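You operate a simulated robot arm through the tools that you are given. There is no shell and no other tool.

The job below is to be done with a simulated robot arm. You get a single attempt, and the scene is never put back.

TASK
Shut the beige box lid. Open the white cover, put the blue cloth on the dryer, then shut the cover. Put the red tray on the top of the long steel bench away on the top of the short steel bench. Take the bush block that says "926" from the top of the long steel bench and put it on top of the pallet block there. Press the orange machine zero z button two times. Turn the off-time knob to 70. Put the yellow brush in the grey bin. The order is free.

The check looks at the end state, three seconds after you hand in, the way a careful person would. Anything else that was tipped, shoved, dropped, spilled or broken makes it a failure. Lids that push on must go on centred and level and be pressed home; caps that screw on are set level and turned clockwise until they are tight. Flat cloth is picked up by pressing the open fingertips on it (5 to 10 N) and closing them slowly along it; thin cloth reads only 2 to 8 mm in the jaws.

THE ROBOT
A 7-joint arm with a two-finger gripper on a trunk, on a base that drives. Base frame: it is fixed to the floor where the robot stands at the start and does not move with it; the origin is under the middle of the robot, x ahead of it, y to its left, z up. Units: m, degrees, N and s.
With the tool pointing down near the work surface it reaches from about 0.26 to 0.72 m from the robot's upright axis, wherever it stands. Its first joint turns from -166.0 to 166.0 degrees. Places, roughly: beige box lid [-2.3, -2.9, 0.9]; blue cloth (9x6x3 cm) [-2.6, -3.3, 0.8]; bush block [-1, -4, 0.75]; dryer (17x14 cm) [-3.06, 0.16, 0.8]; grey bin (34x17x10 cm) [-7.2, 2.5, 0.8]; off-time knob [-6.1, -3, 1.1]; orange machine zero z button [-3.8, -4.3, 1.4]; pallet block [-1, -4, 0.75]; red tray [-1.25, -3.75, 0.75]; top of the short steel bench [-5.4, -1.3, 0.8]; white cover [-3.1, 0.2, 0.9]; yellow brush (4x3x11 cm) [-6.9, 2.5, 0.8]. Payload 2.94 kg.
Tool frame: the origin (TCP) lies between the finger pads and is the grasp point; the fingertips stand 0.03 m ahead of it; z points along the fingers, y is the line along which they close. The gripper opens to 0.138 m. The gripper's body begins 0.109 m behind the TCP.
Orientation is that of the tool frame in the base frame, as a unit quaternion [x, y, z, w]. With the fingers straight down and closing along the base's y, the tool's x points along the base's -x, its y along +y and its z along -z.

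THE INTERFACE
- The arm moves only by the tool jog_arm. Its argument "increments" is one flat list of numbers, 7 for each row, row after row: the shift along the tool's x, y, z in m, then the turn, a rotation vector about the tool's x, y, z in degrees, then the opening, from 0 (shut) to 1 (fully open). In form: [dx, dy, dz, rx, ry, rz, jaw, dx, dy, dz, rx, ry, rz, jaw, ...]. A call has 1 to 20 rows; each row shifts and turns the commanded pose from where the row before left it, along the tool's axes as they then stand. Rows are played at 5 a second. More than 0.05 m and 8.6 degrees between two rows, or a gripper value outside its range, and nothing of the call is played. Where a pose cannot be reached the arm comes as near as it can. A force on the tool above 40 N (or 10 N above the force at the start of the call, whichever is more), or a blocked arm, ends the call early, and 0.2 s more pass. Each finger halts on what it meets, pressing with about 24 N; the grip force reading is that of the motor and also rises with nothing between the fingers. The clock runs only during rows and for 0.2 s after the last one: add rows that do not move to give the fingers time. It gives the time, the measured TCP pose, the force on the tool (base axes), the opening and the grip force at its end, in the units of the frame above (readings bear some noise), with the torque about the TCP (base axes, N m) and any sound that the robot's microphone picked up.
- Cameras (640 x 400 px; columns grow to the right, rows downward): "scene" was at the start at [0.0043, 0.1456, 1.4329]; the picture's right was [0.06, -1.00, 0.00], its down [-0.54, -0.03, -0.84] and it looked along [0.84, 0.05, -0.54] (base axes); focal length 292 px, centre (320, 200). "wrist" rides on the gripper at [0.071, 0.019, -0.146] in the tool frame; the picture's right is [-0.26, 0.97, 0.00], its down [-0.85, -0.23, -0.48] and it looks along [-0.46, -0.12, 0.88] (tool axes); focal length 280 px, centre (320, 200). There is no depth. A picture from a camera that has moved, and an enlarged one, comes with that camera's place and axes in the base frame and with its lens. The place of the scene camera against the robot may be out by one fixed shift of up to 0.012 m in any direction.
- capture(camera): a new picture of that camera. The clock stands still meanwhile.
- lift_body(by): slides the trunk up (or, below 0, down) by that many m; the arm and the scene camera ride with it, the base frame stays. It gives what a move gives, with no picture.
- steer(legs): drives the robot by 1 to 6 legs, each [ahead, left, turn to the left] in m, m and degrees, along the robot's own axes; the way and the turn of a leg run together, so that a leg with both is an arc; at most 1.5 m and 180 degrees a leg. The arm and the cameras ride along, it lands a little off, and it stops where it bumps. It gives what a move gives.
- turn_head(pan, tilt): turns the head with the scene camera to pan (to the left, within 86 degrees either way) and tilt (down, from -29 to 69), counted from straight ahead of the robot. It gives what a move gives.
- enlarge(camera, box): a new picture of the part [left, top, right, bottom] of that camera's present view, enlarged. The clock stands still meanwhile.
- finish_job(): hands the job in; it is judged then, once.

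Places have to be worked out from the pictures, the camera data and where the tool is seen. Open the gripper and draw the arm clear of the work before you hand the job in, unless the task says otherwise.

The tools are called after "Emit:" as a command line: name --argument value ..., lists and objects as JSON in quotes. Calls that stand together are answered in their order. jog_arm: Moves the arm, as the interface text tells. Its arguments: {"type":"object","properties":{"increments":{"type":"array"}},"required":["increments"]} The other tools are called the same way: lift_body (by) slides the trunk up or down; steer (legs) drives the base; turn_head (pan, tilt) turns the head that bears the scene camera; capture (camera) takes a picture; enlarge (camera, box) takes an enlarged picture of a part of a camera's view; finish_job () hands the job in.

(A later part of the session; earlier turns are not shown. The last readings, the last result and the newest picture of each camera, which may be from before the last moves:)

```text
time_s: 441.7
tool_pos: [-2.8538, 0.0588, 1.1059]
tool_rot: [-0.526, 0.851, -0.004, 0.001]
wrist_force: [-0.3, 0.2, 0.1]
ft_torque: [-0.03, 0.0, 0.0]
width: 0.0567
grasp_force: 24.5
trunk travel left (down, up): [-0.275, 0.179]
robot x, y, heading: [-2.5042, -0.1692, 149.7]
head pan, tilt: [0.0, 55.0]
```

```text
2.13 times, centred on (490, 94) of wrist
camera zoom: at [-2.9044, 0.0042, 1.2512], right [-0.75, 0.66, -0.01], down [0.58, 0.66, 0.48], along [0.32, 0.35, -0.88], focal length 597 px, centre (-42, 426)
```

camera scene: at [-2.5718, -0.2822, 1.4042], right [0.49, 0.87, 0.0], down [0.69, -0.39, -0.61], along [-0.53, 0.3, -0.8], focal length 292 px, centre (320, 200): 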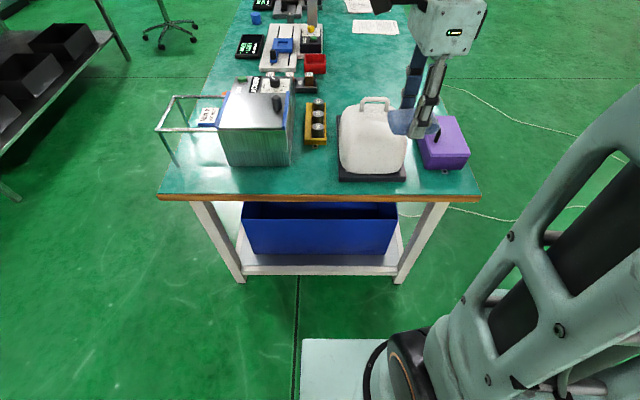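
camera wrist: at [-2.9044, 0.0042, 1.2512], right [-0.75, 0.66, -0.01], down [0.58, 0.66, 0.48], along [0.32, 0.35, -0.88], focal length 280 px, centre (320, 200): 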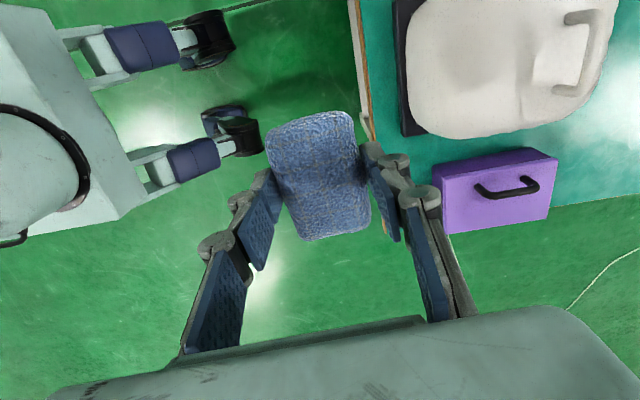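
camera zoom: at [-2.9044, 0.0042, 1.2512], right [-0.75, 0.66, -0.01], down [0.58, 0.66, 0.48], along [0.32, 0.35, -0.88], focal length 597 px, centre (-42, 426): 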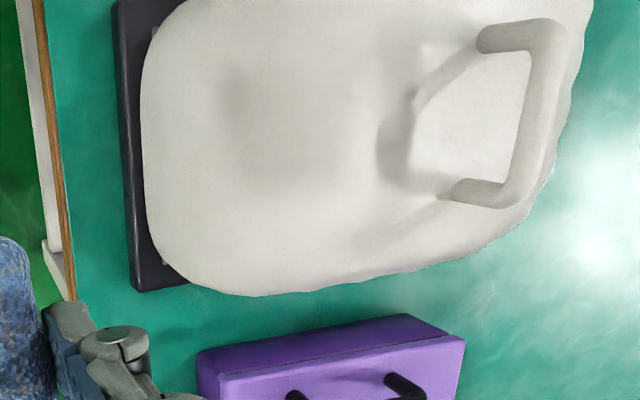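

Hinge tabs are on my (+e) side, so the cover opens toward me. I will first park the cloth on the free patch left of the dryer (near e −2.61, n −1.55); I move the hand over it and check with the wrist camera.

Emit:
jog_arm --increments '[0.032, 0.0244, 0, 0, 0, 0, 0.25, 0.032, 0.0244, 0, 0, 0, 0, 0.25, 0.032, 0.0244, 0, 0, 0, 0, 0.25, 0.032, 0.0243, 0, 0, 0, 0, 0.25, 0.032, 0.0243, 0, 0, 0, 0, 0.25, 0, 0, 0, 0, 0, 0, 0.25]'

Emit:
capture --camera "wrist"

Emit:
capture --camera "scene"

```text
time_s: 443.1
tool_pos: [-3.0358, -0.0313, 1.1042]
tool_rot: [-0.525, 0.851, -0.003, 0.003]
wrist_force: [-1.3, -0.7, -0.6]
ft_torque: [0.02, -0.04, 0.01]
width: 0.0568
grasp_force: 23.8
trunk travel left (down, up): [-0.275, 0.179]
robot x, y, heading: [-2.504, -0.166, 150.3]
head pan, tilt: [0.0, 55.0]
```

```text
taken
camera wrist: at [-3.0856, -0.0851, 1.2498], right [-0.75, 0.66, -0.01], down [0.58, 0.66, 0.48], along [0.32, 0.35, -0.88], focal length 280 px, centre (320, 200)
```

wrist: 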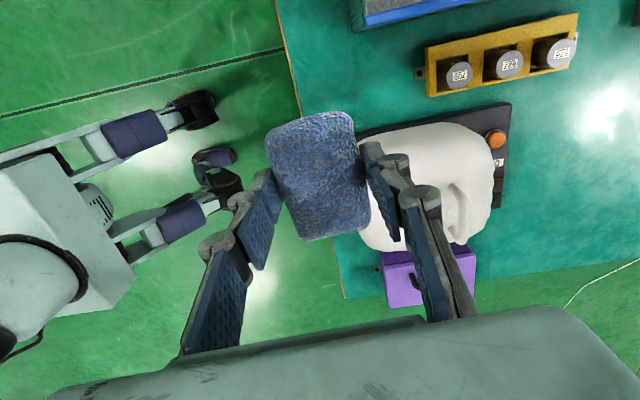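

```text
taken
camera scene: at [-2.5697, -0.2828, 1.4013], right [0.5, 0.87, 0.0], down [0.71, -0.41, -0.57], along [-0.5, 0.29, -0.82], focal length 292 px, centre (320, 200)
```

scene: 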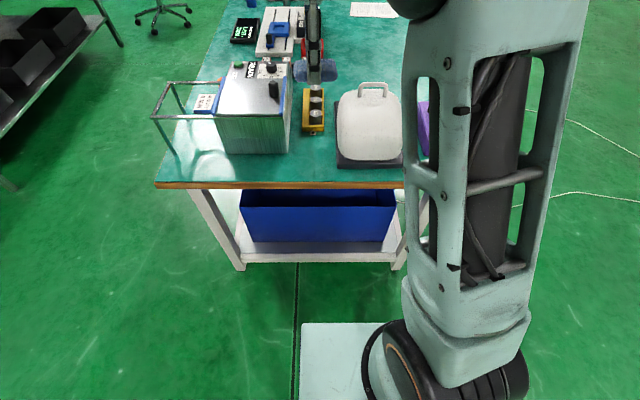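

The patch I want is slightly farther in (e −2.66, n −1.57), clear of the box, the yellow holder and the dryer base. I shift there and lower.

Emit:
jog_arm --increments '[0.006, 0.028, 0, 0, 0, 0, 0.25, 0.006, 0.028, 0, 0, 0, 0, 0.25, 0, 0, 0.045, 0, 0, 0, 0.25, 0, 0, 0.045, 0, 0, 0, 0.25, 0, 0, 0.045, 0, 0, 0, 0.25, 0, 0, 0.045, 0, 0, 0, 0.25, 0, 0, 0, 0, 0, 0, 0.25]'

Emit:
capture --camera "wrist"

Emit:
capture --camera "scene"

```text
time_s: 444.7
tool_pos: [-3.0888, -0.018, 0.9254]
tool_rot: [-0.527, 0.85, -0.002, 0.002]
wrist_force: [-1.3, 0.2, -0.7]
ft_torque: [-0.01, -0.01, -0.02]
width: 0.0569
grasp_force: 24.6
trunk travel left (down, up): [-0.275, 0.179]
robot x, y, heading: [-2.5061, -0.1646, 150.0]
head pan, tilt: [0.0, 55.0]
```

```text
taken
camera wrist: at [-3.1391, -0.0715, 1.0701], right [-0.75, 0.66, -0.01], down [0.58, 0.66, 0.48], along [0.32, 0.35, -0.88], focal length 280 px, centre (320, 200)
```

wrist: 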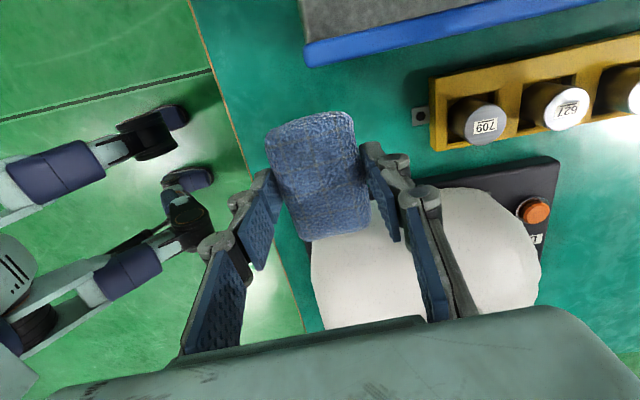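

```text
taken
camera scene: at [-2.5697, -0.2828, 1.4013], right [0.5, 0.87, 0.0], down [0.71, -0.41, -0.57], along [-0.5, 0.29, -0.82], focal length 292 px, centre (320, 200)
```

scene: 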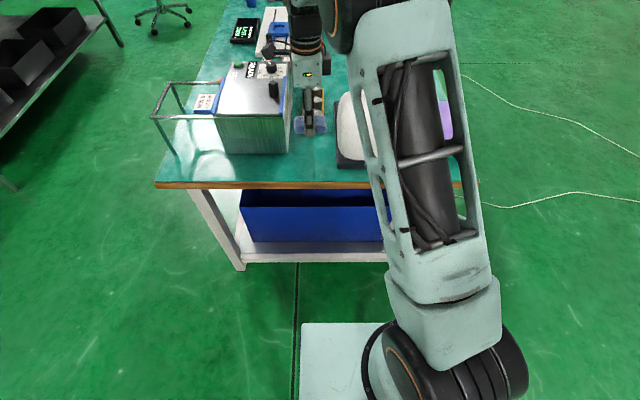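

The landing spot is clear all round (3–7 cm margins). I lower the cloth to the table.

Emit:
jog_arm --increments '[-0.008, 0, 0.04, 0, 0, 0, 0.25, 0, 0, 0.04, 0, 0, 0, 0.25, 0, 0, 0.008, 0, 0, 0, 0.25, 0, 0, 0.004, 0, 0, 0, 0.25, 0, 0, 0, 0, 0, 0, 0.25]'

```text
time_s: 445.9
tool_pos: [-3.0836, -0.0104, 0.8331]
tool_rot: [-0.526, 0.85, -0.002, 0.003]
wrist_force: [-0.3, -0.1, -0.2]
ft_torque: [0.02, 0.02, -0.04]
width: 0.0568
grasp_force: 24.2
trunk travel left (down, up): [-0.275, 0.179]
robot x, y, heading: [-2.5051, -0.1643, 150.0]
head pan, tilt: [0.0, 55.0]
```

Emit:
jog_arm --increments '[0, 0, 0.003, 0, 0, 0, 0.25, 0, 0, 0.003, 0, 0, 0, 0.25, 0, 0, 0.002, 0, 0, 0, 0.25, 0, 0, 0, 0, 0, 0, 0.25]'

Emit:
capture --camera "wrist"

```text
time_s: 446.9
tool_pos: [-3.0845, -0.0108, 0.8258]
tool_rot: [-0.527, 0.85, -0.003, 0.003]
wrist_force: [-0.8, -0.3, -0.2]
ft_torque: [0.0, 0.02, -0.01]
width: 0.0567
grasp_force: 24.4
trunk travel left (down, up): [-0.275, 0.179]
robot x, y, heading: [-2.5033, -0.1664, 149.8]
head pan, tilt: [0.0, 55.0]
```

```text
taken
camera wrist: at [-3.1351, -0.0647, 0.9703], right [-0.75, 0.66, -0.01], down [0.58, 0.66, 0.48], along [0.32, 0.35, -0.88], focal length 280 px, centre (320, 200)
```

wrist: 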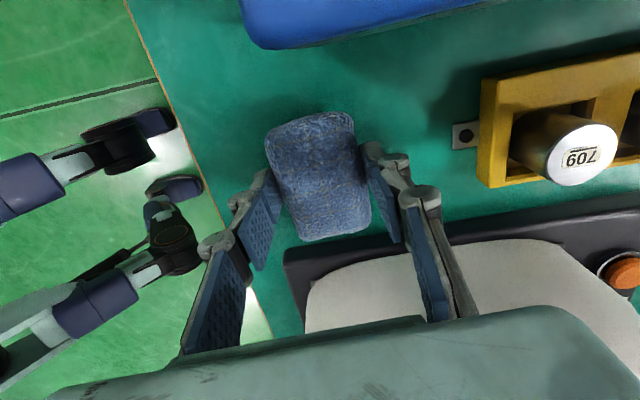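

Emit:
jog_arm --increments '[0, 0, 0.002, 0, 0, 0, 0.25, 0, 0, 0.002, 0, 0, 0, 0.25, 0, 0, 0.002, 0, 0, 0, 0.25, 0, 0, 0, 0, 0, 0, 0.25]'

```text
time_s: 447.9
tool_pos: [-3.0852, -0.0112, 0.8214]
tool_rot: [-0.527, 0.85, -0.004, 0.002]
wrist_force: [0.0, 0.5, -0.5]
ft_torque: [0.0, 0.01, -0.02]
width: 0.0567
grasp_force: 24.2
trunk travel left (down, up): [-0.275, 0.179]
robot x, y, heading: [-2.5028, -0.1668, 149.8]
head pan, tilt: [0.0, 55.0]
```

Emit:
jog_arm --increments '[0, 0, 0.002, 0, 0, 0, 0.25, 0, 0, 0.002, 0, 0, 0, 0.25, 0, 0, 0, 0, 0, 0, 0.25]'

Emit:
jog_arm --increments '[0, 0, 0.002, 0, 0, 0, 0.25, 0, 0, 0.002, 0, 0, 0, 0.25, 0, 0, 0, 0, 0, 0, 0.25]'

Emit:
enlarge --camera "scene" --box '[270, 80, 366, 160]'

```text
time_s: 448.7
tool_pos: [-3.0848, -0.0105, 0.8152]
tool_rot: [-0.526, 0.85, -0.002, 0.002]
wrist_force: [-0.4, 0.0, 2.2]
ft_torque: [0.07, 0.02, -0.01]
width: 0.057
grasp_force: 23.7
trunk travel left (down, up): [-0.275, 0.179]
robot x, y, heading: [-2.5084, -0.1681, 149.8]
head pan, tilt: [0.0, 55.0]
```

```text
time_s: 449.5
tool_pos: [-3.0853, -0.0103, 0.8147]
tool_rot: [-0.528, 0.85, -0.003, 0.0]
wrist_force: [2.4, -0.5, 25.4]
ft_torque: [0.08, -0.1, -0.01]
width: 0.0567
grasp_force: 24.0
trunk travel left (down, up): [-0.275, 0.179]
robot x, y, heading: [-2.5027, -0.1682, 149.9]
head pan, tilt: [0.0, 55.0]
```

```text
5.00 times, centred on (318, 120) of scene
camera zoom: at [-2.5666, -0.2837, 1.4017], right [0.5, 0.87, 0.0], down [0.71, -0.41, -0.58], along [-0.5, 0.29, -0.82], focal length 1460 px, centre (330, 600)
```

zoom: 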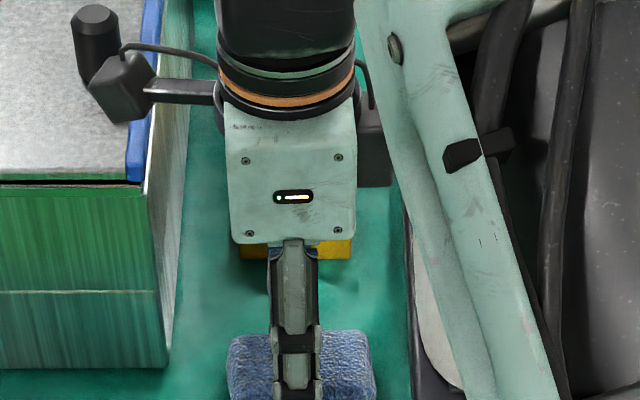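

The cloth is on the table (contact felt). I ease up, open the jaws a little, and rise straight up.

Emit:
jog_arm --increments '[0, 0, -0.003, 0, 0, 0, 0.25, 0, 0, 0, 0, 0, 0, 0.4, 0, 0, 0, 0, 0, 0, 0.5, 0, 0, 0, 0, 0, 0, 0.6, 0, 0, 0, 0, 0, 0, 0.6, 0, 0, -0.02, 0, 0, 0, 0.6, 0, 0, -0.045, 0, 0, 0, 0.6, 0, 0, -0.045, 0, 0, 0, 0.6, 0, 0, -0.045, 0, 0, 0, 0.6, 0, 0, -0.045, 0, 0, 0, 0.6, 0, 0, -0.045, 0, 0, 0, 0.6, 0, 0, 0, 0, 0, 0, 0.6]'

Emit:
capture --camera "wrist"

Emit:
capture --camera "scene"

```text
time_s: 452.1
tool_pos: [-3.0862, -0.0089, 1.0597]
tool_rot: [-0.526, 0.851, -0.004, 0.002]
wrist_force: [-0.3, 0.1, -0.3]
ft_torque: [0.0, 0.03, -0.01]
width: 0.0828
grasp_force: 0.1
trunk travel left (down, up): [-0.275, 0.179]
robot x, y, heading: [-2.5038, -0.17, 150.1]
head pan, tilt: [0.0, 55.0]
```

```text
taken
camera wrist: at [-3.1368, -0.063, 1.2054], right [-0.75, 0.66, -0.01], down [0.58, 0.66, 0.48], along [0.32, 0.35, -0.88], focal length 280 px, centre (320, 200)
```

wrist: 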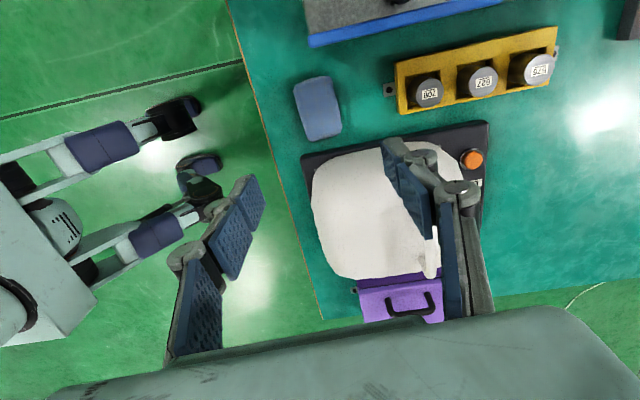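

```text
taken
camera scene: at [-2.5694, -0.2828, 1.4013], right [0.5, 0.87, 0.0], down [0.71, -0.41, -0.57], along [-0.5, 0.29, -0.82], focal length 292 px, centre (320, 200)
```

scene: 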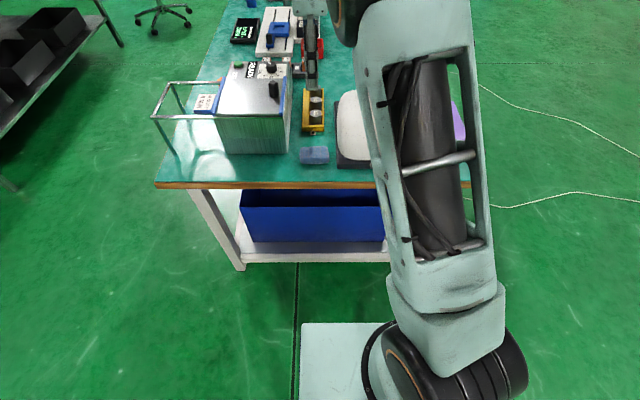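

The cloth is parked. Now I measure the cover's handle: I close the fingers to clear the view and move the hand above the dryer.

Emit:
jog_arm --increments '[-0.04, -0.01, 0, 0, 0, 0, 0.3, -0.04, -0.01, 0, 0, 0, 0, 0, -0.04, -0.01, 0, 0, 0, 0, 0, -0.02, 0, -0.03, 0, 0, 0, 0, 0, 0, -0.02, 0, 0, 0, 0, 0, 0, 0, 0, 0, 0, 0]'

Emit:
capture --camera "wrist"

Emit:
enlarge --camera "wrist" --box '[240, 60, 480, 210]'

```text
time_s: 453.5
tool_pos: [-2.9974, 0.1012, 1.1102]
tool_rot: [-0.527, 0.85, -0.003, 0.001]
wrist_force: [-0.7, -0.6, 0.2]
ft_torque: [-0.01, -0.01, 0.0]
width: 0.0001
grasp_force: 24.5
trunk travel left (down, up): [-0.275, 0.179]
robot x, y, heading: [-2.5012, -0.1658, 150.2]
head pan, tilt: [0.0, 55.0]
```

```text
taken
camera wrist: at [-3.0481, 0.0481, 1.2552], right [-0.75, 0.66, -0.01], down [0.58, 0.66, 0.48], along [0.32, 0.35, -0.88], focal length 280 px, centre (320, 200)
```

wrist: 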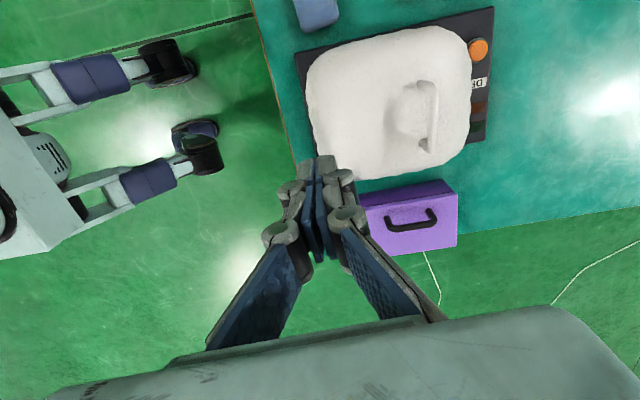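

```text
2.67 times, centred on (360, 135) of wrist
camera zoom: at [-3.0481, 0.0481, 1.2552], right [-0.75, 0.66, -0.01], down [0.58, 0.66, 0.48], along [0.32, 0.35, -0.88], focal length 748 px, centre (213, 373)
```

zoom: 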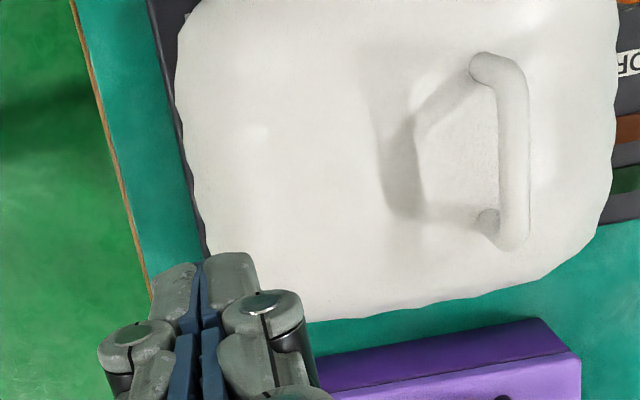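

Handle bar centre by stereo: (−3.091,0.175,0.951), running along n; hinge near e −2.625, z 0.81. I move the base 0.08 m closer, square the hand to the bar, and re-measure.

Emit:
steer --legs '[[0.08, 0, 0]]'

Emit:
jog_arm --increments '[0, 0, 0, 0, 0, 3.7, 0, 0, -0.03, 0, 0, 0, 0, 0, 0, 0, 0, 0, 0, 0, 0]'

Emit:
enlarge --camera "wrist" --box '[300, 30, 540, 180]'

```text
time_s: 454.6
tool_pos: [-3.0666, 0.1418, 1.1097]
tool_rot: [-0.527, 0.85, -0.003, 0.002]
wrist_force: [-0.4, 0.8, 0.5]
ft_torque: [-0.02, 0.01, -0.01]
width: 0.0
grasp_force: 24.0
trunk travel left (down, up): [-0.275, 0.179]
robot x, y, heading: [-2.5711, -0.1245, 149.8]
head pan, tilt: [0.0, 55.0]
```

```text
time_s: 455.4
tool_pos: [-3.0398, 0.1267, 1.1103]
tool_rot: [-0.498, 0.867, -0.003, 0.002]
wrist_force: [-0.1, 0.2, -0.4]
ft_torque: [-0.01, -0.01, 0.03]
width: 0.0
grasp_force: 23.9
trunk travel left (down, up): [-0.275, 0.179]
robot x, y, heading: [-2.5744, -0.1273, 149.8]
head pan, tilt: [0.0, 55.0]
```

```text
2.67 times, centred on (420, 105) of wrist
camera zoom: at [-3.0939, 0.0758, 1.2555], right [-0.7, 0.71, -0.01], down [0.62, 0.62, 0.48], along [0.34, 0.33, -0.88], focal length 748 px, centre (53, 453)
```

zoom: 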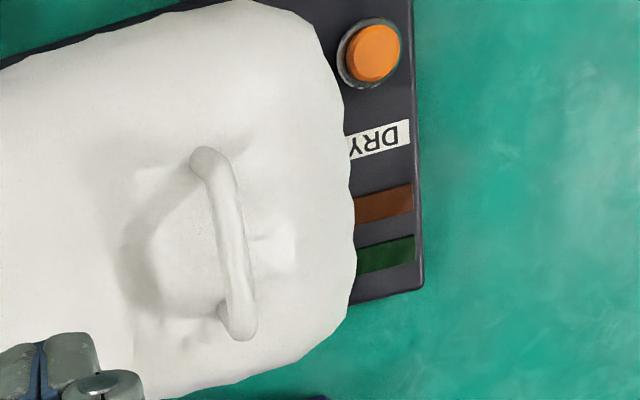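

Bar confirmed at (−3.092,0.174,0.952). I open the jaws to 6 cm, move over the bar, and descend to straddle it.

Emit:
jog_arm --increments '[-0.0074, 0.0344, 0, 0, 0, 0, 0.3, -0.0073, 0.0343, 0, 0, 0, 0, 0.45, 0, 0, 0.04, 0, 0, 0, 0.45, 0, 0, 0.04, 0, 0, 0, 0.45, 0, 0, 0, 0, 0, 0, 0.45]'

Emit:
capture --camera "wrist"

Emit:
enlarge --camera "scene" --box '[310, 50, 470, 150]'

```text
time_s: 456.6
tool_pos: [-3.0909, 0.1754, 1.0293]
tool_rot: [-0.498, 0.867, -0.003, 0.001]
wrist_force: [0.1, -0.8, 0.3]
ft_torque: [0.04, -0.06, 0.03]
width: 0.0622
grasp_force: 0.0
trunk travel left (down, up): [-0.275, 0.179]
robot x, y, heading: [-2.5732, -0.1329, 149.8]
head pan, tilt: [0.0, 55.0]
```

```text
taken
camera wrist: at [-3.1452, 0.1235, 1.1739], right [-0.7, 0.71, -0.01], down [0.62, 0.62, 0.48], along [0.34, 0.33, -0.88], focal length 280 px, centre (320, 200)
```

wrist: 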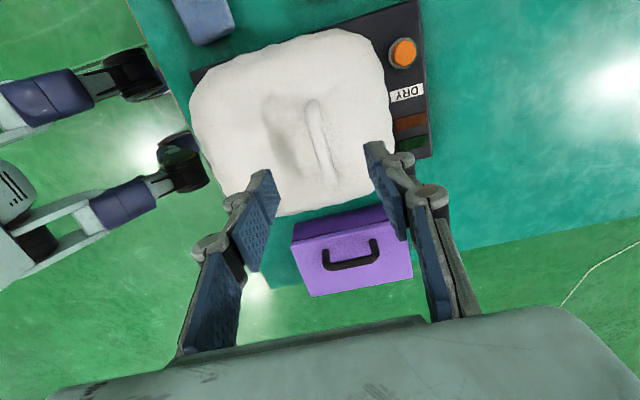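

```text
4.00 times, centred on (390, 100) of scene
camera zoom: at [-2.6382, -0.243, 1.4013], right [0.5, 0.87, 0.0], down [0.71, -0.41, -0.57], along [-0.5, 0.29, -0.82], focal length 1168 px, centre (40, 600)
```

zoom: 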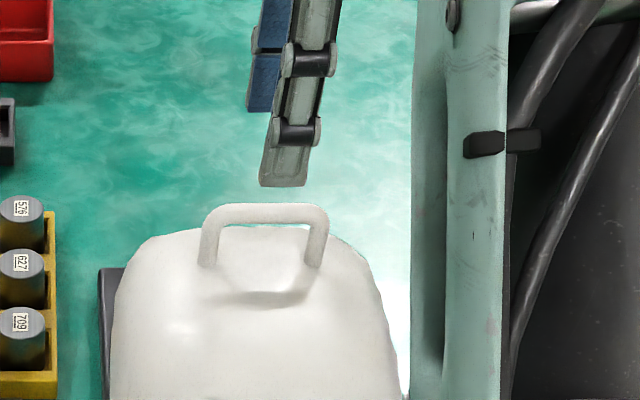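

The fingers straddle the bar; both views suggest shifting ~9 mm toward −n to centre in the arch. I do so, descend to the bar and close.

Emit:
jog_arm --increments '[0.009, 0, 0, 0, 0, 0, 0.45, 0, 0, 0.035, 0, 0, 0, 0.45, 0, 0, 0.024, 0, 0, 0, 0.45, 0, 0, 0, 0, 0, 0, 0.45]'

Emit:
capture --camera "wrist"

Emit:
enlarge --camera "scene" --box '[310, 50, 470, 150]'

```text
time_s: 457.6
tool_pos: [-3.0961, 0.1653, 0.9701]
tool_rot: [-0.499, 0.867, -0.003, 0.002]
wrist_force: [-0.4, 0.0, 0.5]
ft_torque: [-0.01, 0.0, 0.0]
width: 0.0621
grasp_force: 0.1
trunk travel left (down, up): [-0.275, 0.179]
robot x, y, heading: [-2.5746, -0.124, 149.9]
head pan, tilt: [0.0, 55.0]
```

```text
taken
camera wrist: at [-3.1496, 0.1152, 1.115], right [-0.7, 0.71, -0.01], down [0.62, 0.62, 0.48], along [0.34, 0.33, -0.88], focal length 280 px, centre (320, 200)
```

wrist: 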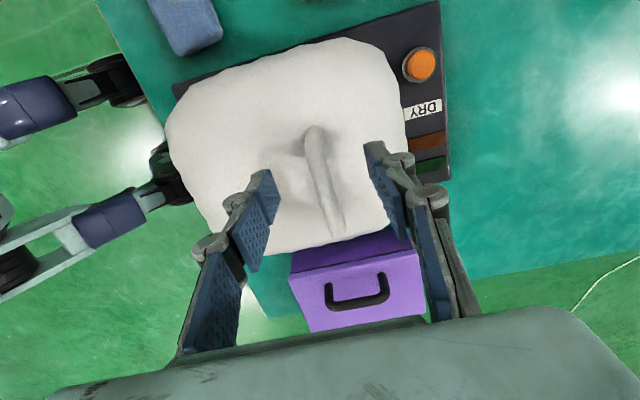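

```text
4.00 times, centred on (390, 100) of scene
camera zoom: at [-2.6382, -0.2431, 1.4013], right [0.5, 0.87, 0.0], down [0.71, -0.41, -0.57], along [-0.5, 0.29, -0.82], focal length 1168 px, centre (40, 600)
```

zoom: 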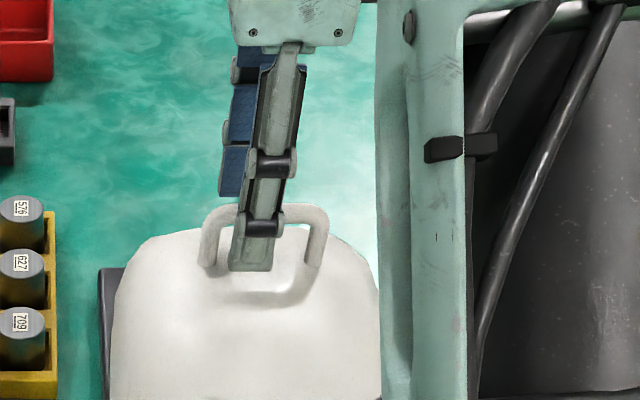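

The near finger is in the middle of the arch, the far one behind the bar. I close on the bar.

Emit:
jog_arm --increments '[0, 0, 0, 0, 0, 0, 0.3, 0, 0, 0, 0, 0, 0, 0.15, 0, 0, 0, 0, 0, 0, 0.05, 0, 0, 0, 0, 0, 0, 0, 0, 0, 0, 0, 0, 0, 0]'

Emit:
enlarge --camera "scene" --box '[310, 50, 470, 150]'

```text
time_s: 458.8
tool_pos: [-3.0963, 0.1659, 0.9698]
tool_rot: [-0.498, 0.867, -0.003, 0.002]
wrist_force: [-2.5, 2.0, 1.6]
ft_torque: [0.12, 0.01, 0.33]
width: 0.0113
grasp_force: 38.1
trunk travel left (down, up): [-0.275, 0.179]
robot x, y, heading: [-2.5707, -0.1222, 149.8]
head pan, tilt: [0.0, 55.0]
```

```text
4.00 times, centred on (390, 100) of scene
camera zoom: at [-2.6383, -0.243, 1.4013], right [0.5, 0.87, 0.0], down [0.71, -0.41, -0.57], along [-0.5, 0.29, -0.82], focal length 1168 px, centre (40, 600)
```

zoom: 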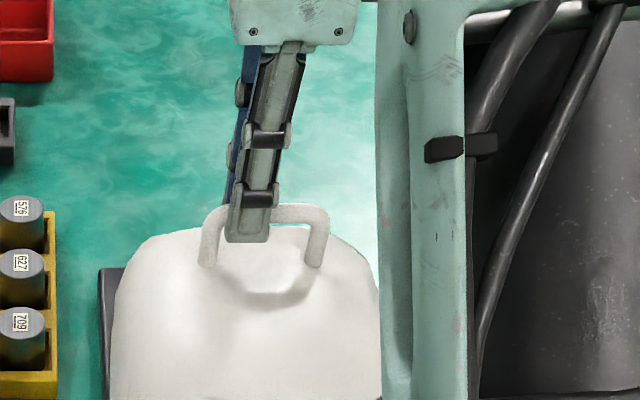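

Bar gripped. I lift along the hinge arc, first 10°, tilting the hand half as much, and check forces.

Emit:
jog_arm --increments '[0, -0.0136, -0.0111, -2.5, 0, 0, 0, 0, -0.0141, -0.0105, -2.5, 0, 0, 0, 0, 0, 0, 0, 0, 0, 0]'

Emit:
enlarge --camera "scene" --box '[310, 50, 470, 150]'

```text
time_s: 459.6
tool_pos: [-3.071, 0.1521, 0.9923]
tool_rot: [-0.498, 0.866, 0.034, -0.019]
wrist_force: [0.5, 1.9, 0.5]
ft_torque: [0.0, 0.03, 0.28]
width: 0.0113
grasp_force: 38.4
trunk travel left (down, up): [-0.275, 0.179]
robot x, y, heading: [-2.5728, -0.1269, 150.0]
head pan, tilt: [0.0, 55.0]
```

```text
4.00 times, centred on (390, 100) of scene
camera zoom: at [-2.6379, -0.2428, 1.4013], right [0.5, 0.87, 0.0], down [0.71, -0.41, -0.57], along [-0.5, 0.29, -0.82], focal length 1168 px, centre (40, 600)
```

zoom: 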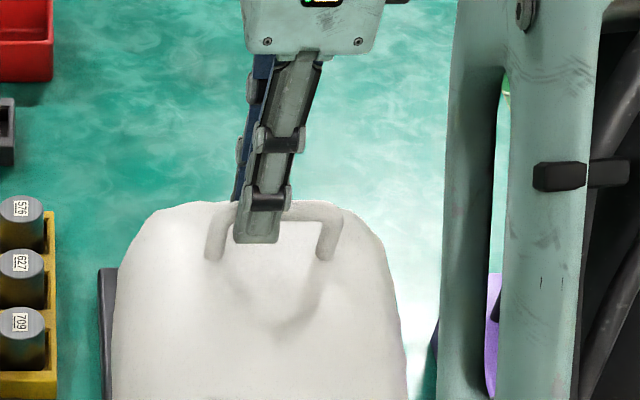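

The cover follows with negligible force. I continue the arc.

Emit:
jog_arm --increments '[0, -0.0145, -0.01, -2.5, 0, 0, 0, 0, -0.0149, -0.0093, -2.5, 0, 0, 0, 0, -0.0153, -0.0088, -2.5, 0, 0, 0, 0, -0.0157, -0.0081, -2.5, 0, 0, 0, 0, -0.016, -0.0074, -2.5, 0, 0, 0, 0, -0.0164, -0.0067, -2.5, 0, 0, 0, 0, 0, 0, 0, 0, 0, 0]'

Emit:
capture --camera "scene"

Emit:
capture --camera "wrist"

```text
time_s: 461.2
tool_pos: [-2.9863, 0.1021, 1.0236]
tool_rot: [-0.491, 0.855, 0.148, -0.084]
wrist_force: [-1.9, 2.1, 19.9]
ft_torque: [0.22, 0.25, -0.02]
width: 0.0112
grasp_force: 38.6
trunk travel left (down, up): [-0.275, 0.179]
robot x, y, heading: [-2.5724, -0.1303, 150.1]
head pan, tilt: [0.0, 55.0]
```

```text
taken
camera scene: at [-2.6371, -0.2363, 1.4072], right [0.57, 0.82, 0.0], down [0.63, -0.44, -0.64], along [-0.52, 0.36, -0.77], focal length 292 px, centre (320, 200)
```

scene: 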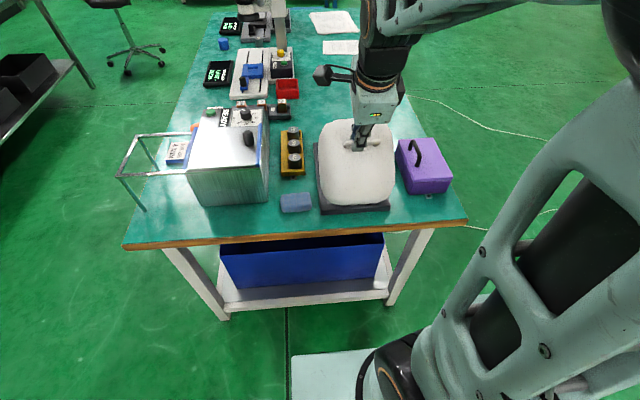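

```text
taken
camera wrist: at [-2.9952, 0.026, 1.1665], right [-0.65, 0.68, 0.32], down [0.75, 0.54, 0.37], along [0.08, 0.49, -0.87], focal length 280 px, centre (320, 200)
```

wrist: 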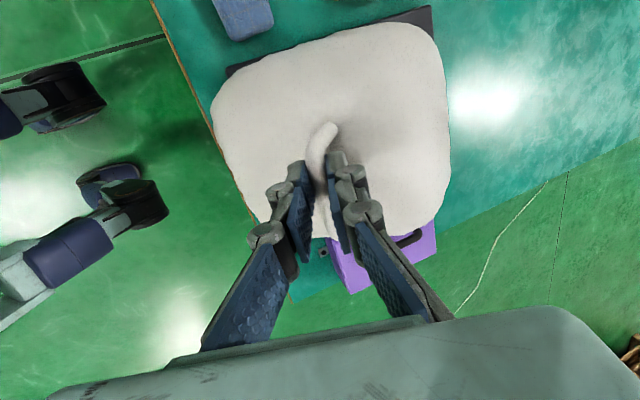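

The arc fits, but 20 N upward shows my path runs a few mm low. I ease the hand up 4 mm and read the force.

Emit:
jog_arm --increments '[0, 0.0014, -0.0038, 0, 0, 0, 0, 0, 0, 0, 0, 0, 0, 0]'

```text
time_s: 461.8
tool_pos: [-2.9834, 0.1016, 1.024]
tool_rot: [-0.491, 0.855, 0.144, -0.082]
wrist_force: [0.8, 2.1, 2.9]
ft_torque: [-0.08, 0.25, 0.01]
width: 0.0115
grasp_force: 38.6
trunk travel left (down, up): [-0.275, 0.179]
robot x, y, heading: [-2.5705, -0.1282, 150.2]
head pan, tilt: [0.0, 55.0]
```

Force is down to 3 N; refitted hinge at f 2.615, z 0.80. I continue the arc with the corrected radius.

Emit:
jog_arm --increments '[0, -0.0174, -0.0071, -2.5, 0, 0, 0, 0, -0.0179, -0.006, -2.5, 0, 0, 0, 0, -0.0182, -0.0054, -2.5, 0, 0, 0, 0, 0, 0, 0, 0, 0, 0]'

```text
time_s: 462.8
tool_pos: [-2.9351, 0.0734, 1.0171]
tool_rot: [-0.486, 0.844, 0.195, -0.112]
wrist_force: [2.8, 12.5, -22.2]
ft_torque: [0.28, -0.35, -0.24]
width: 0.0115
grasp_force: 39.0
trunk travel left (down, up): [-0.275, 0.179]
robot x, y, heading: [-2.5679, -0.1292, 150.1]
head pan, tilt: [0.0, 55.0]
```

Now the path is a few mm high and slightly off sideways. I relax down 3.5 mm and 2 mm sideways.

Emit:
jog_arm --increments '[-0.002, -0.0015, 0.0031, 0, 0, 0, 0, 0, 0, 0, 0, 0, 0, 0]'

Emit:
capture --camera "scene"

```text
time_s: 463.4
tool_pos: [-2.9358, 0.0745, 1.0183]
tool_rot: [-0.486, 0.843, 0.199, -0.116]
wrist_force: [4.2, 7.1, -4.9]
ft_torque: [-0.14, 0.02, 0.02]
width: 0.0115
grasp_force: 39.1
trunk travel left (down, up): [-0.275, 0.179]
robot x, y, heading: [-2.5721, -0.1267, 149.7]
head pan, tilt: [0.0, 55.0]
```

```text
taken
camera scene: at [-2.596, -0.1954, 1.4225], right [0.97, 0.24, 0.0], down [0.15, -0.62, -0.77], along [-0.19, 0.75, -0.64], focal length 292 px, centre (320, 200)
```

scene: 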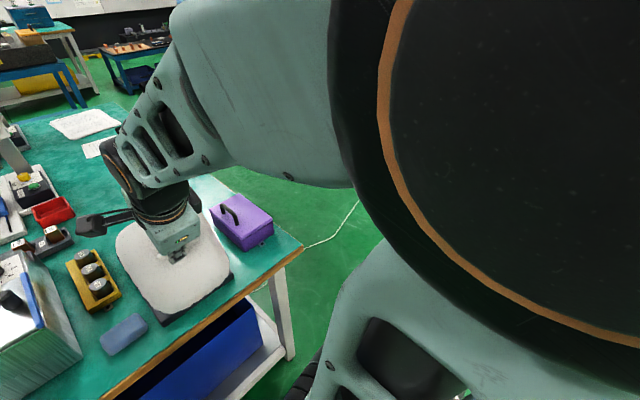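

The hand's tilt folds the elbow against the head. The bar can pivot in the grip, so I bring the hand back toward vertical (about 6°) at this spot.

Emit:
jog_arm --increments '[0, 0.0007, 0.0002, 2.5, 0, 0, 0, 0, 0.0007, 0.0002, 2.5, 0, 0, 0, 0, 0.0008, 0.0001, 2.5, 0, 0, 0, 0, 0.0008, 0, 2.5, 0, 0, 0, 0, 0.0008, 0, 2.5, 0, 0, 0, 0, 0.0008, 0, 2.5, 0, 0, 0, 0, 0.0008, -0.0001, 2.5, 0, 0, 0, 0, 0.0008, -0.0001, 2.5, 0, 0, 0, 0, 0, 0, 0, 0, 0, 0]'

Emit:
capture --camera "scene"

```text
time_s: 465.4
tool_pos: [-2.9417, 0.0787, 1.0218]
tool_rot: [-0.498, 0.865, 0.052, -0.029]
wrist_force: [0.1, 10.7, -25.8]
ft_torque: [0.55, -0.21, 0.19]
width: 0.0116
grasp_force: 38.4
trunk travel left (down, up): [-0.275, 0.179]
robot x, y, heading: [-2.5699, -0.1278, 150.0]
head pan, tilt: [0.0, 55.0]
```

```text
taken
camera scene: at [-2.6424, -0.2348, 1.4083], right [0.55, 0.84, 0.0], down [0.64, -0.42, -0.65], along [-0.54, 0.35, -0.76], focal length 292 px, centre (320, 200)
```

scene: 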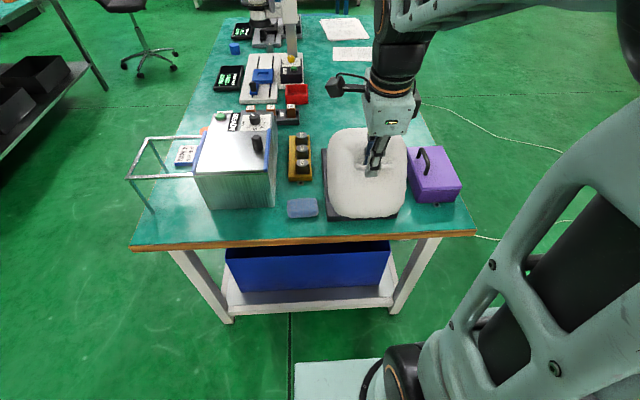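

Emit:
jog_arm --increments '[-0.002, 0, 0.0045, 0, 0, 0, 0, 0, 0, 0, 0, 0, 0, 0]'

```text
time_s: 466.0
tool_pos: [-2.9412, 0.0795, 1.021]
tool_rot: [-0.498, 0.865, 0.056, -0.033]
wrist_force: [3.5, 0.2, 11.1]
ft_torque: [0.21, -0.2, 0.28]
width: 0.0118
grasp_force: 38.4
trunk travel left (down, up): [-0.275, 0.179]
robot x, y, heading: [-2.5719, -0.1266, 149.7]
head pan, tilt: [0.0, 55.0]
```

Refitted hinge (f 2.623, z 0.813, r 0.193). I proceed in 4° steps with constant hand tilt, checking the force every two steps.

Emit:
jog_arm --increments '[0, -0.0134, 0.0003, 0, 0, 0, 0, 0, -0.0133, 0.0024, 0, 0, 0, 0, 0, 0, 0, 0, 0, 0, 0]'

```text
time_s: 466.8
tool_pos: [-2.915, 0.0666, 1.0032]
tool_rot: [-0.497, 0.866, 0.043, -0.024]
wrist_force: [9.7, -4.9, 24.3]
ft_torque: [-0.26, -0.01, 1.05]
width: 0.0109
grasp_force: 38.2
trunk travel left (down, up): [-0.275, 0.179]
robot x, y, heading: [-2.5723, -0.1287, 150.0]
head pan, tilt: [0.0, 55.0]
```

The hand dropped more than commanded; I look before going on.

Emit:
capture --camera "scene"

Emit:
capture --camera "wrist"

```text
taken
camera scene: at [-2.6364, -0.2322, 1.4124], right [0.61, 0.79, 0.0], down [0.58, -0.44, -0.69], along [-0.55, 0.42, -0.73], focal length 292 px, centre (320, 200)
```

scene: 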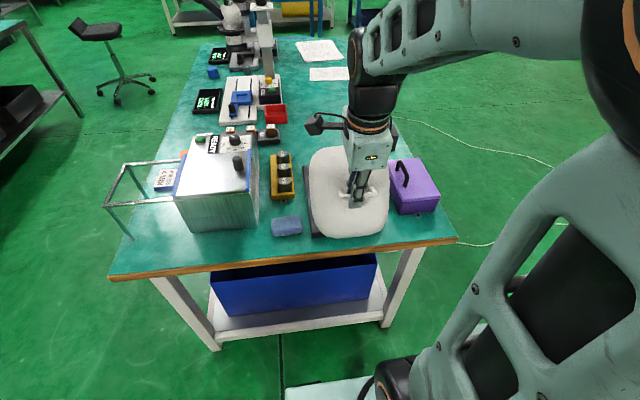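

```text
taken
camera wrist: at [-2.9547, 0.0072, 1.1503], right [-0.7, 0.71, 0.1], down [0.67, 0.59, 0.45], along [0.26, 0.38, -0.89], focal length 280 px, centre (320, 200)
```

wrist: 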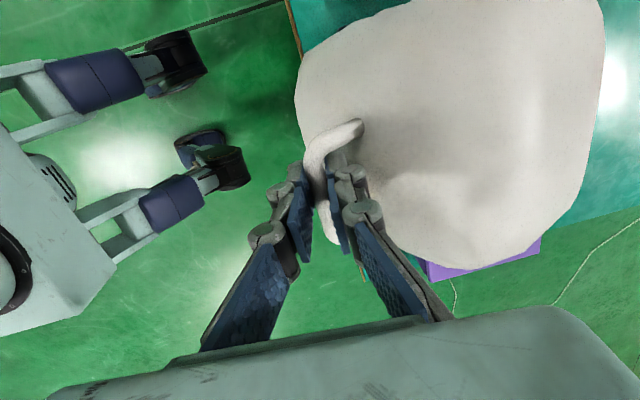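

The elbow is crowding the head, so I use the base instead: back off 15 mm (pulling the handle toward me along the arc), then lower the hand a little, checking the force.

Emit:
steer --legs '[[-0.015, 0, 0]]'

```text
time_s: 467.5
tool_pos: [-2.9063, 0.0597, 1.0016]
tool_rot: [-0.498, 0.866, 0.043, -0.024]
wrist_force: [-7.5, 10.8, -30.4]
ft_torque: [0.12, 0.04, 0.88]
width: 0.0114
grasp_force: 38.2
trunk travel left (down, up): [-0.275, 0.179]
robot x, y, heading: [-2.5615, -0.1335, 149.7]
head pan, tilt: [0.0, 55.0]
```

Emit:
jog_arm --increments '[0, 0, 0.003, 0, 0, 0, 0, 0, 0, 0, 0, 0, 0, 0]'

```text
time_s: 468.1
tool_pos: [-2.9043, 0.0596, 1.0003]
tool_rot: [-0.498, 0.866, 0.044, -0.024]
wrist_force: [4.5, -2.4, 8.7]
ft_torque: [0.47, -0.24, 0.94]
width: 0.011
grasp_force: 37.5
trunk travel left (down, up): [-0.275, 0.179]
robot x, y, heading: [-2.5598, -0.1355, 149.9]
head pan, tilt: [0.0, 55.0]
```

Balanced again (9 N). I repeat: lower, back 12 mm, lower.

Emit:
jog_arm --increments '[0, 0, 0.002, 0, 0, 0, 0, 0, 0, 0, 0, 0, 0, 0]'

Emit:
steer --legs '[[-0.012, 0, 0]]'

Emit:
jog_arm --increments '[0, 0, 0.003, 0, 0, 0, 0, 0, 0, 0, 0, 0, 0, 0]'

Emit:
capture --camera "scene"

```text
time_s: 468.7
tool_pos: [-2.9022, 0.0596, 0.9996]
tool_rot: [-0.498, 0.866, 0.045, -0.025]
wrist_force: [11.0, -4.7, 23.5]
ft_torque: [0.34, -0.22, 0.96]
width: 0.0111
grasp_force: 37.9
trunk travel left (down, up): [-0.275, 0.179]
robot x, y, heading: [-2.5572, -0.135, 150.0]
head pan, tilt: [0.0, 55.0]
```

```text
time_s: 469.5
tool_pos: [-2.8948, 0.0544, 0.9964]
tool_rot: [-0.497, 0.866, 0.042, -0.023]
wrist_force: [-5.9, 7.7, -19.8]
ft_torque: [0.18, -0.1, 0.91]
width: 0.0112
grasp_force: 38.4
trunk travel left (down, up): [-0.275, 0.179]
robot x, y, heading: [-2.5507, -0.1411, 149.8]
head pan, tilt: [0.0, 55.0]
```

```text
time_s: 470.1
tool_pos: [-2.8926, 0.0542, 0.9939]
tool_rot: [-0.498, 0.866, 0.043, -0.024]
wrist_force: [4.8, -2.7, 10.7]
ft_torque: [0.71, -0.3, 0.92]
width: 0.0111
grasp_force: 38.3
trunk travel left (down, up): [-0.275, 0.179]
robot x, y, heading: [-2.5488, -0.1364, 149.6]
head pan, tilt: [0.0, 55.0]
```

```text
taken
camera scene: at [-2.6162, -0.248, 1.4115], right [0.57, 0.82, 0.0], down [0.6, -0.42, -0.68], along [-0.56, 0.39, -0.74], focal length 292 px, centre (320, 200)
```

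scene: 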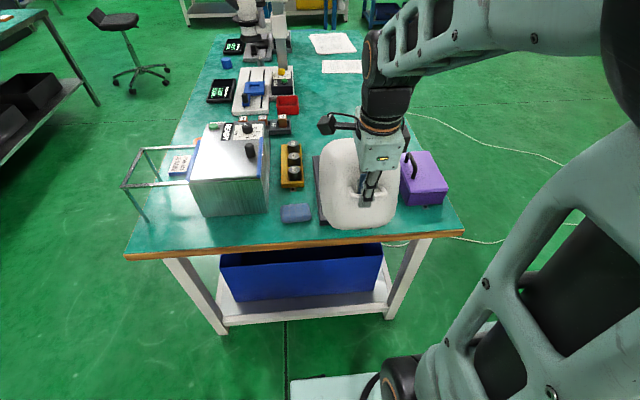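

θ≈75°. Two more such steps.

Emit:
jog_arm --increments '[0, 0, 0.002, 0, 0, 0, 0, 0, 0, 0, 0, 0, 0, 0]'

Emit:
steer --legs '[[-0.012, 0, 0]]'

Emit:
jog_arm --increments '[0, 0, 0.004, 0, 0, 0, 0, 0, 0, 0, 0, 0, 0, 0]'

```text
time_s: 470.7
tool_pos: [-2.891, 0.0532, 0.9942]
tool_rot: [-0.498, 0.866, 0.044, -0.025]
wrist_force: [13.9, -3.9, 24.7]
ft_torque: [0.34, -0.29, 0.98]
width: 0.0112
grasp_force: 38.5
trunk travel left (down, up): [-0.275, 0.179]
robot x, y, heading: [-2.5524, -0.1398, 149.7]
head pan, tilt: [0.0, 55.0]
```

```text
time_s: 471.4
tool_pos: [-2.884, 0.0484, 0.9899]
tool_rot: [-0.498, 0.866, 0.041, -0.023]
wrist_force: [-5.5, 7.8, -16.3]
ft_torque: [0.25, -0.07, 0.89]
width: 0.0109
grasp_force: 38.1
trunk travel left (down, up): [-0.275, 0.179]
robot x, y, heading: [-2.5393, -0.1511, 149.9]
head pan, tilt: [0.0, 55.0]
```

```text
time_s: 472.0
tool_pos: [-2.882, 0.0479, 0.987]
tool_rot: [-0.498, 0.866, 0.041, -0.023]
wrist_force: [8.6, -5.7, 16.9]
ft_torque: [0.64, -0.37, 0.92]
width: 0.0114
grasp_force: 38.0
trunk travel left (down, up): [-0.275, 0.179]
robot x, y, heading: [-2.5408, -0.1438, 150.1]
head pan, tilt: [0.0, 55.0]
```

Emit:
steer --legs '[[-0.012, 0, 0]]'

Emit:
jog_arm --increments '[0, 0, 0.004, 0, 0, 0, 0, 0, 0, 0, 0, 0, 0, 0]'

Emit:
steer --legs '[[-0.012, 0, 0]]'

Emit:
jog_arm --increments '[0, 0, 0.004, 0, 0, 0, 0, 0, 0, 0, 0, 0, 0, 0]'

Emit:
capture --camera "scene"

```text
time_s: 472.8
tool_pos: [-2.8763, 0.0437, 0.9832]
tool_rot: [-0.497, 0.866, 0.04, -0.022]
wrist_force: [-12.9, 8.4, -24.5]
ft_torque: [0.25, 0.06, 0.86]
width: 0.011
grasp_force: 37.8
trunk travel left (down, up): [-0.275, 0.179]
robot x, y, heading: [-2.5288, -0.1492, 149.7]
head pan, tilt: [0.0, 55.0]
```

```text
time_s: 473.4
tool_pos: [-2.8738, 0.0438, 0.9802]
tool_rot: [-0.498, 0.866, 0.04, -0.022]
wrist_force: [2.4, -2.3, 4.5]
ft_torque: [0.73, -0.26, 0.95]
width: 0.0115
grasp_force: 38.1
trunk travel left (down, up): [-0.275, 0.179]
robot x, y, heading: [-2.5275, -0.154, 150.1]
head pan, tilt: [0.0, 55.0]
```

```text
time_s: 474.1
tool_pos: [-2.8665, 0.038, 0.9776]
tool_rot: [-0.497, 0.866, 0.038, -0.021]
wrist_force: [-16.8, 8.7, -27.3]
ft_torque: [-0.07, 0.25, 0.86]
width: 0.0114
grasp_force: 38.1
trunk travel left (down, up): [-0.275, 0.179]
robot x, y, heading: [-2.5188, -0.1564, 149.8]
head pan, tilt: [0.0, 55.0]
```

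```text
time_s: 474.7
tool_pos: [-2.864, 0.0377, 0.9756]
tool_rot: [-0.498, 0.866, 0.04, -0.022]
wrist_force: [0.7, -0.2, 0.7]
ft_torque: [0.79, -0.24, 0.91]
width: 0.0114
grasp_force: 38.7
trunk travel left (down, up): [-0.275, 0.179]
robot x, y, heading: [-2.5184, -0.1571, 149.9]
head pan, tilt: [0.0, 55.0]
```

```text
taken
camera scene: at [-2.5871, -0.2707, 1.407], right [0.52, 0.85, 0.0], down [0.66, -0.4, -0.63], along [-0.54, 0.33, -0.77], focal length 292 px, centre (320, 200)
```

scene: 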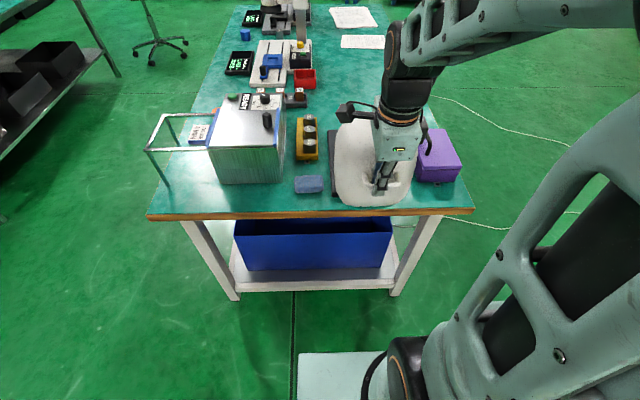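

θ≈86° and nearly force-free. One or two more steps past vertical.

Emit:
jog_arm --increments '[0, 0, 0.003, 0, 0, 0, 0, 0, 0, 0, 0, 0, 0, 0]'

Emit:
steer --legs '[[-0.011, 0, 0]]'

Emit:
jog_arm --increments '[0, 0, 0.005, 0, 0, 0, 0, 0, 0, 0, 0, 0, 0, 0]'

Emit:
enlarge --camera "scene" --box '[300, 80, 460, 230]'

```text
time_s: 475.3
tool_pos: [-2.8625, 0.0361, 0.9734]
tool_rot: [-0.497, 0.867, 0.041, -0.022]
wrist_force: [11.7, -5.4, 13.4]
ft_torque: [0.35, -0.37, 0.96]
width: 0.0114
grasp_force: 37.8
trunk travel left (down, up): [-0.275, 0.179]
robot x, y, heading: [-2.5178, -0.1594, 149.8]
head pan, tilt: [0.0, 55.0]
```

```text
time_s: 476.1
tool_pos: [-2.8584, 0.0341, 0.9692]
tool_rot: [-0.497, 0.867, 0.04, -0.021]
wrist_force: [-18.4, 11.2, -24.3]
ft_torque: [0.29, 0.14, 0.87]
width: 0.0114
grasp_force: 38.3
trunk travel left (down, up): [-0.275, 0.179]
robot x, y, heading: [-2.5083, -0.1645, 149.9]
head pan, tilt: [0.0, 55.0]
```

```text
time_s: 476.7
tool_pos: [-2.8561, 0.0323, 0.9657]
tool_rot: [-0.497, 0.866, 0.04, -0.022]
wrist_force: [3.5, -0.2, 2.2]
ft_torque: [0.82, -0.36, 0.92]
width: 0.0111
grasp_force: 38.9
trunk travel left (down, up): [-0.275, 0.179]
robot x, y, heading: [-2.5126, -0.1651, 149.9]
head pan, tilt: [0.0, 55.0]
```

```text
2.67 times, centred on (380, 155) of scene
camera zoom: at [-2.5764, -0.2782, 1.4044], right [0.51, 0.86, 0.0], down [0.69, -0.4, -0.61], along [-0.52, 0.31, -0.8], focal length 779 px, centre (160, 320)
```

zoom: 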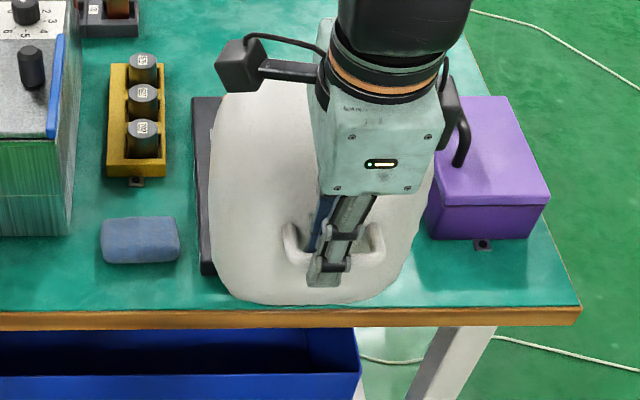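

The cover stands at ~90°. I open the jaws slightly (4 cm) and see whether the cover stays.

Emit:
jog_arm --increments '[0, 0, 0, 0, 0, 0, 0.15, 0, 0, 0, 0, 0, 0, 0.22, 0, 0, 0, 0, 0, 0, 0.28, 0, 0, 0, 0, 0, 0, 0.28, 0, 0, 0, 0, 0, 0, 0.28]'

Emit:
enlarge --camera "scene" --box '[300, 80, 460, 230]'

Emit:
capture --camera "wrist"

```text
time_s: 477.9
tool_pos: [-2.8558, 0.033, 0.9654]
tool_rot: [-0.497, 0.867, 0.04, -0.022]
wrist_force: [2.2, -1.9, -0.4]
ft_torque: [-0.01, -0.02, -0.04]
width: 0.0391
grasp_force: 0.1
trunk travel left (down, up): [-0.275, 0.179]
robot x, y, heading: [-2.5066, -0.1627, 150.0]
head pan, tilt: [0.0, 55.0]
```

```text
2.67 times, centred on (380, 155) of scene
camera zoom: at [-2.5767, -0.278, 1.404], right [0.51, 0.86, 0.0], down [0.69, -0.4, -0.6], along [-0.52, 0.31, -0.8], focal length 779 px, centre (160, 320)
```

zoom: 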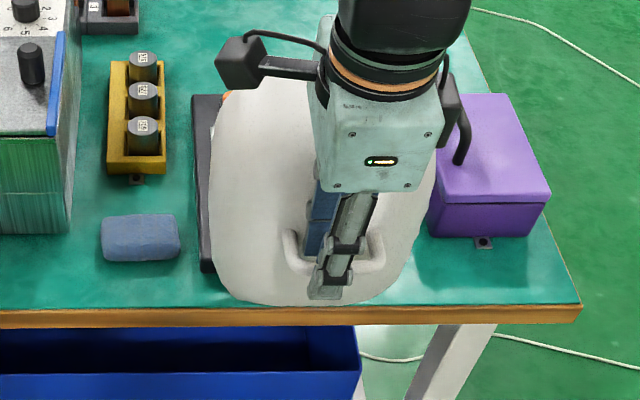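

```text
taken
camera wrist: at [-2.8976, -0.0257, 1.1124], right [-0.7, 0.71, 0.09], down [0.66, 0.59, 0.45], along [0.27, 0.38, -0.89], focal length 280 px, centre (320, 200)
```

wrist: 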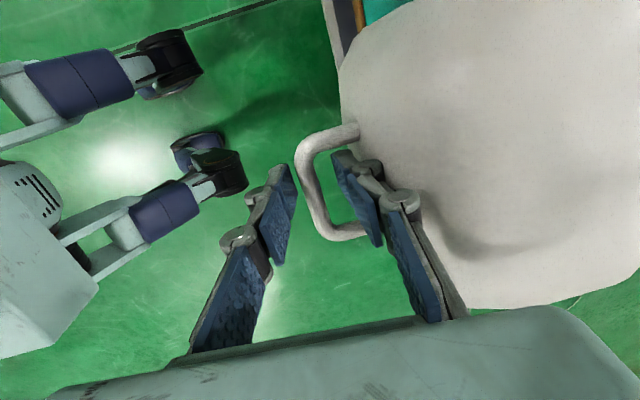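

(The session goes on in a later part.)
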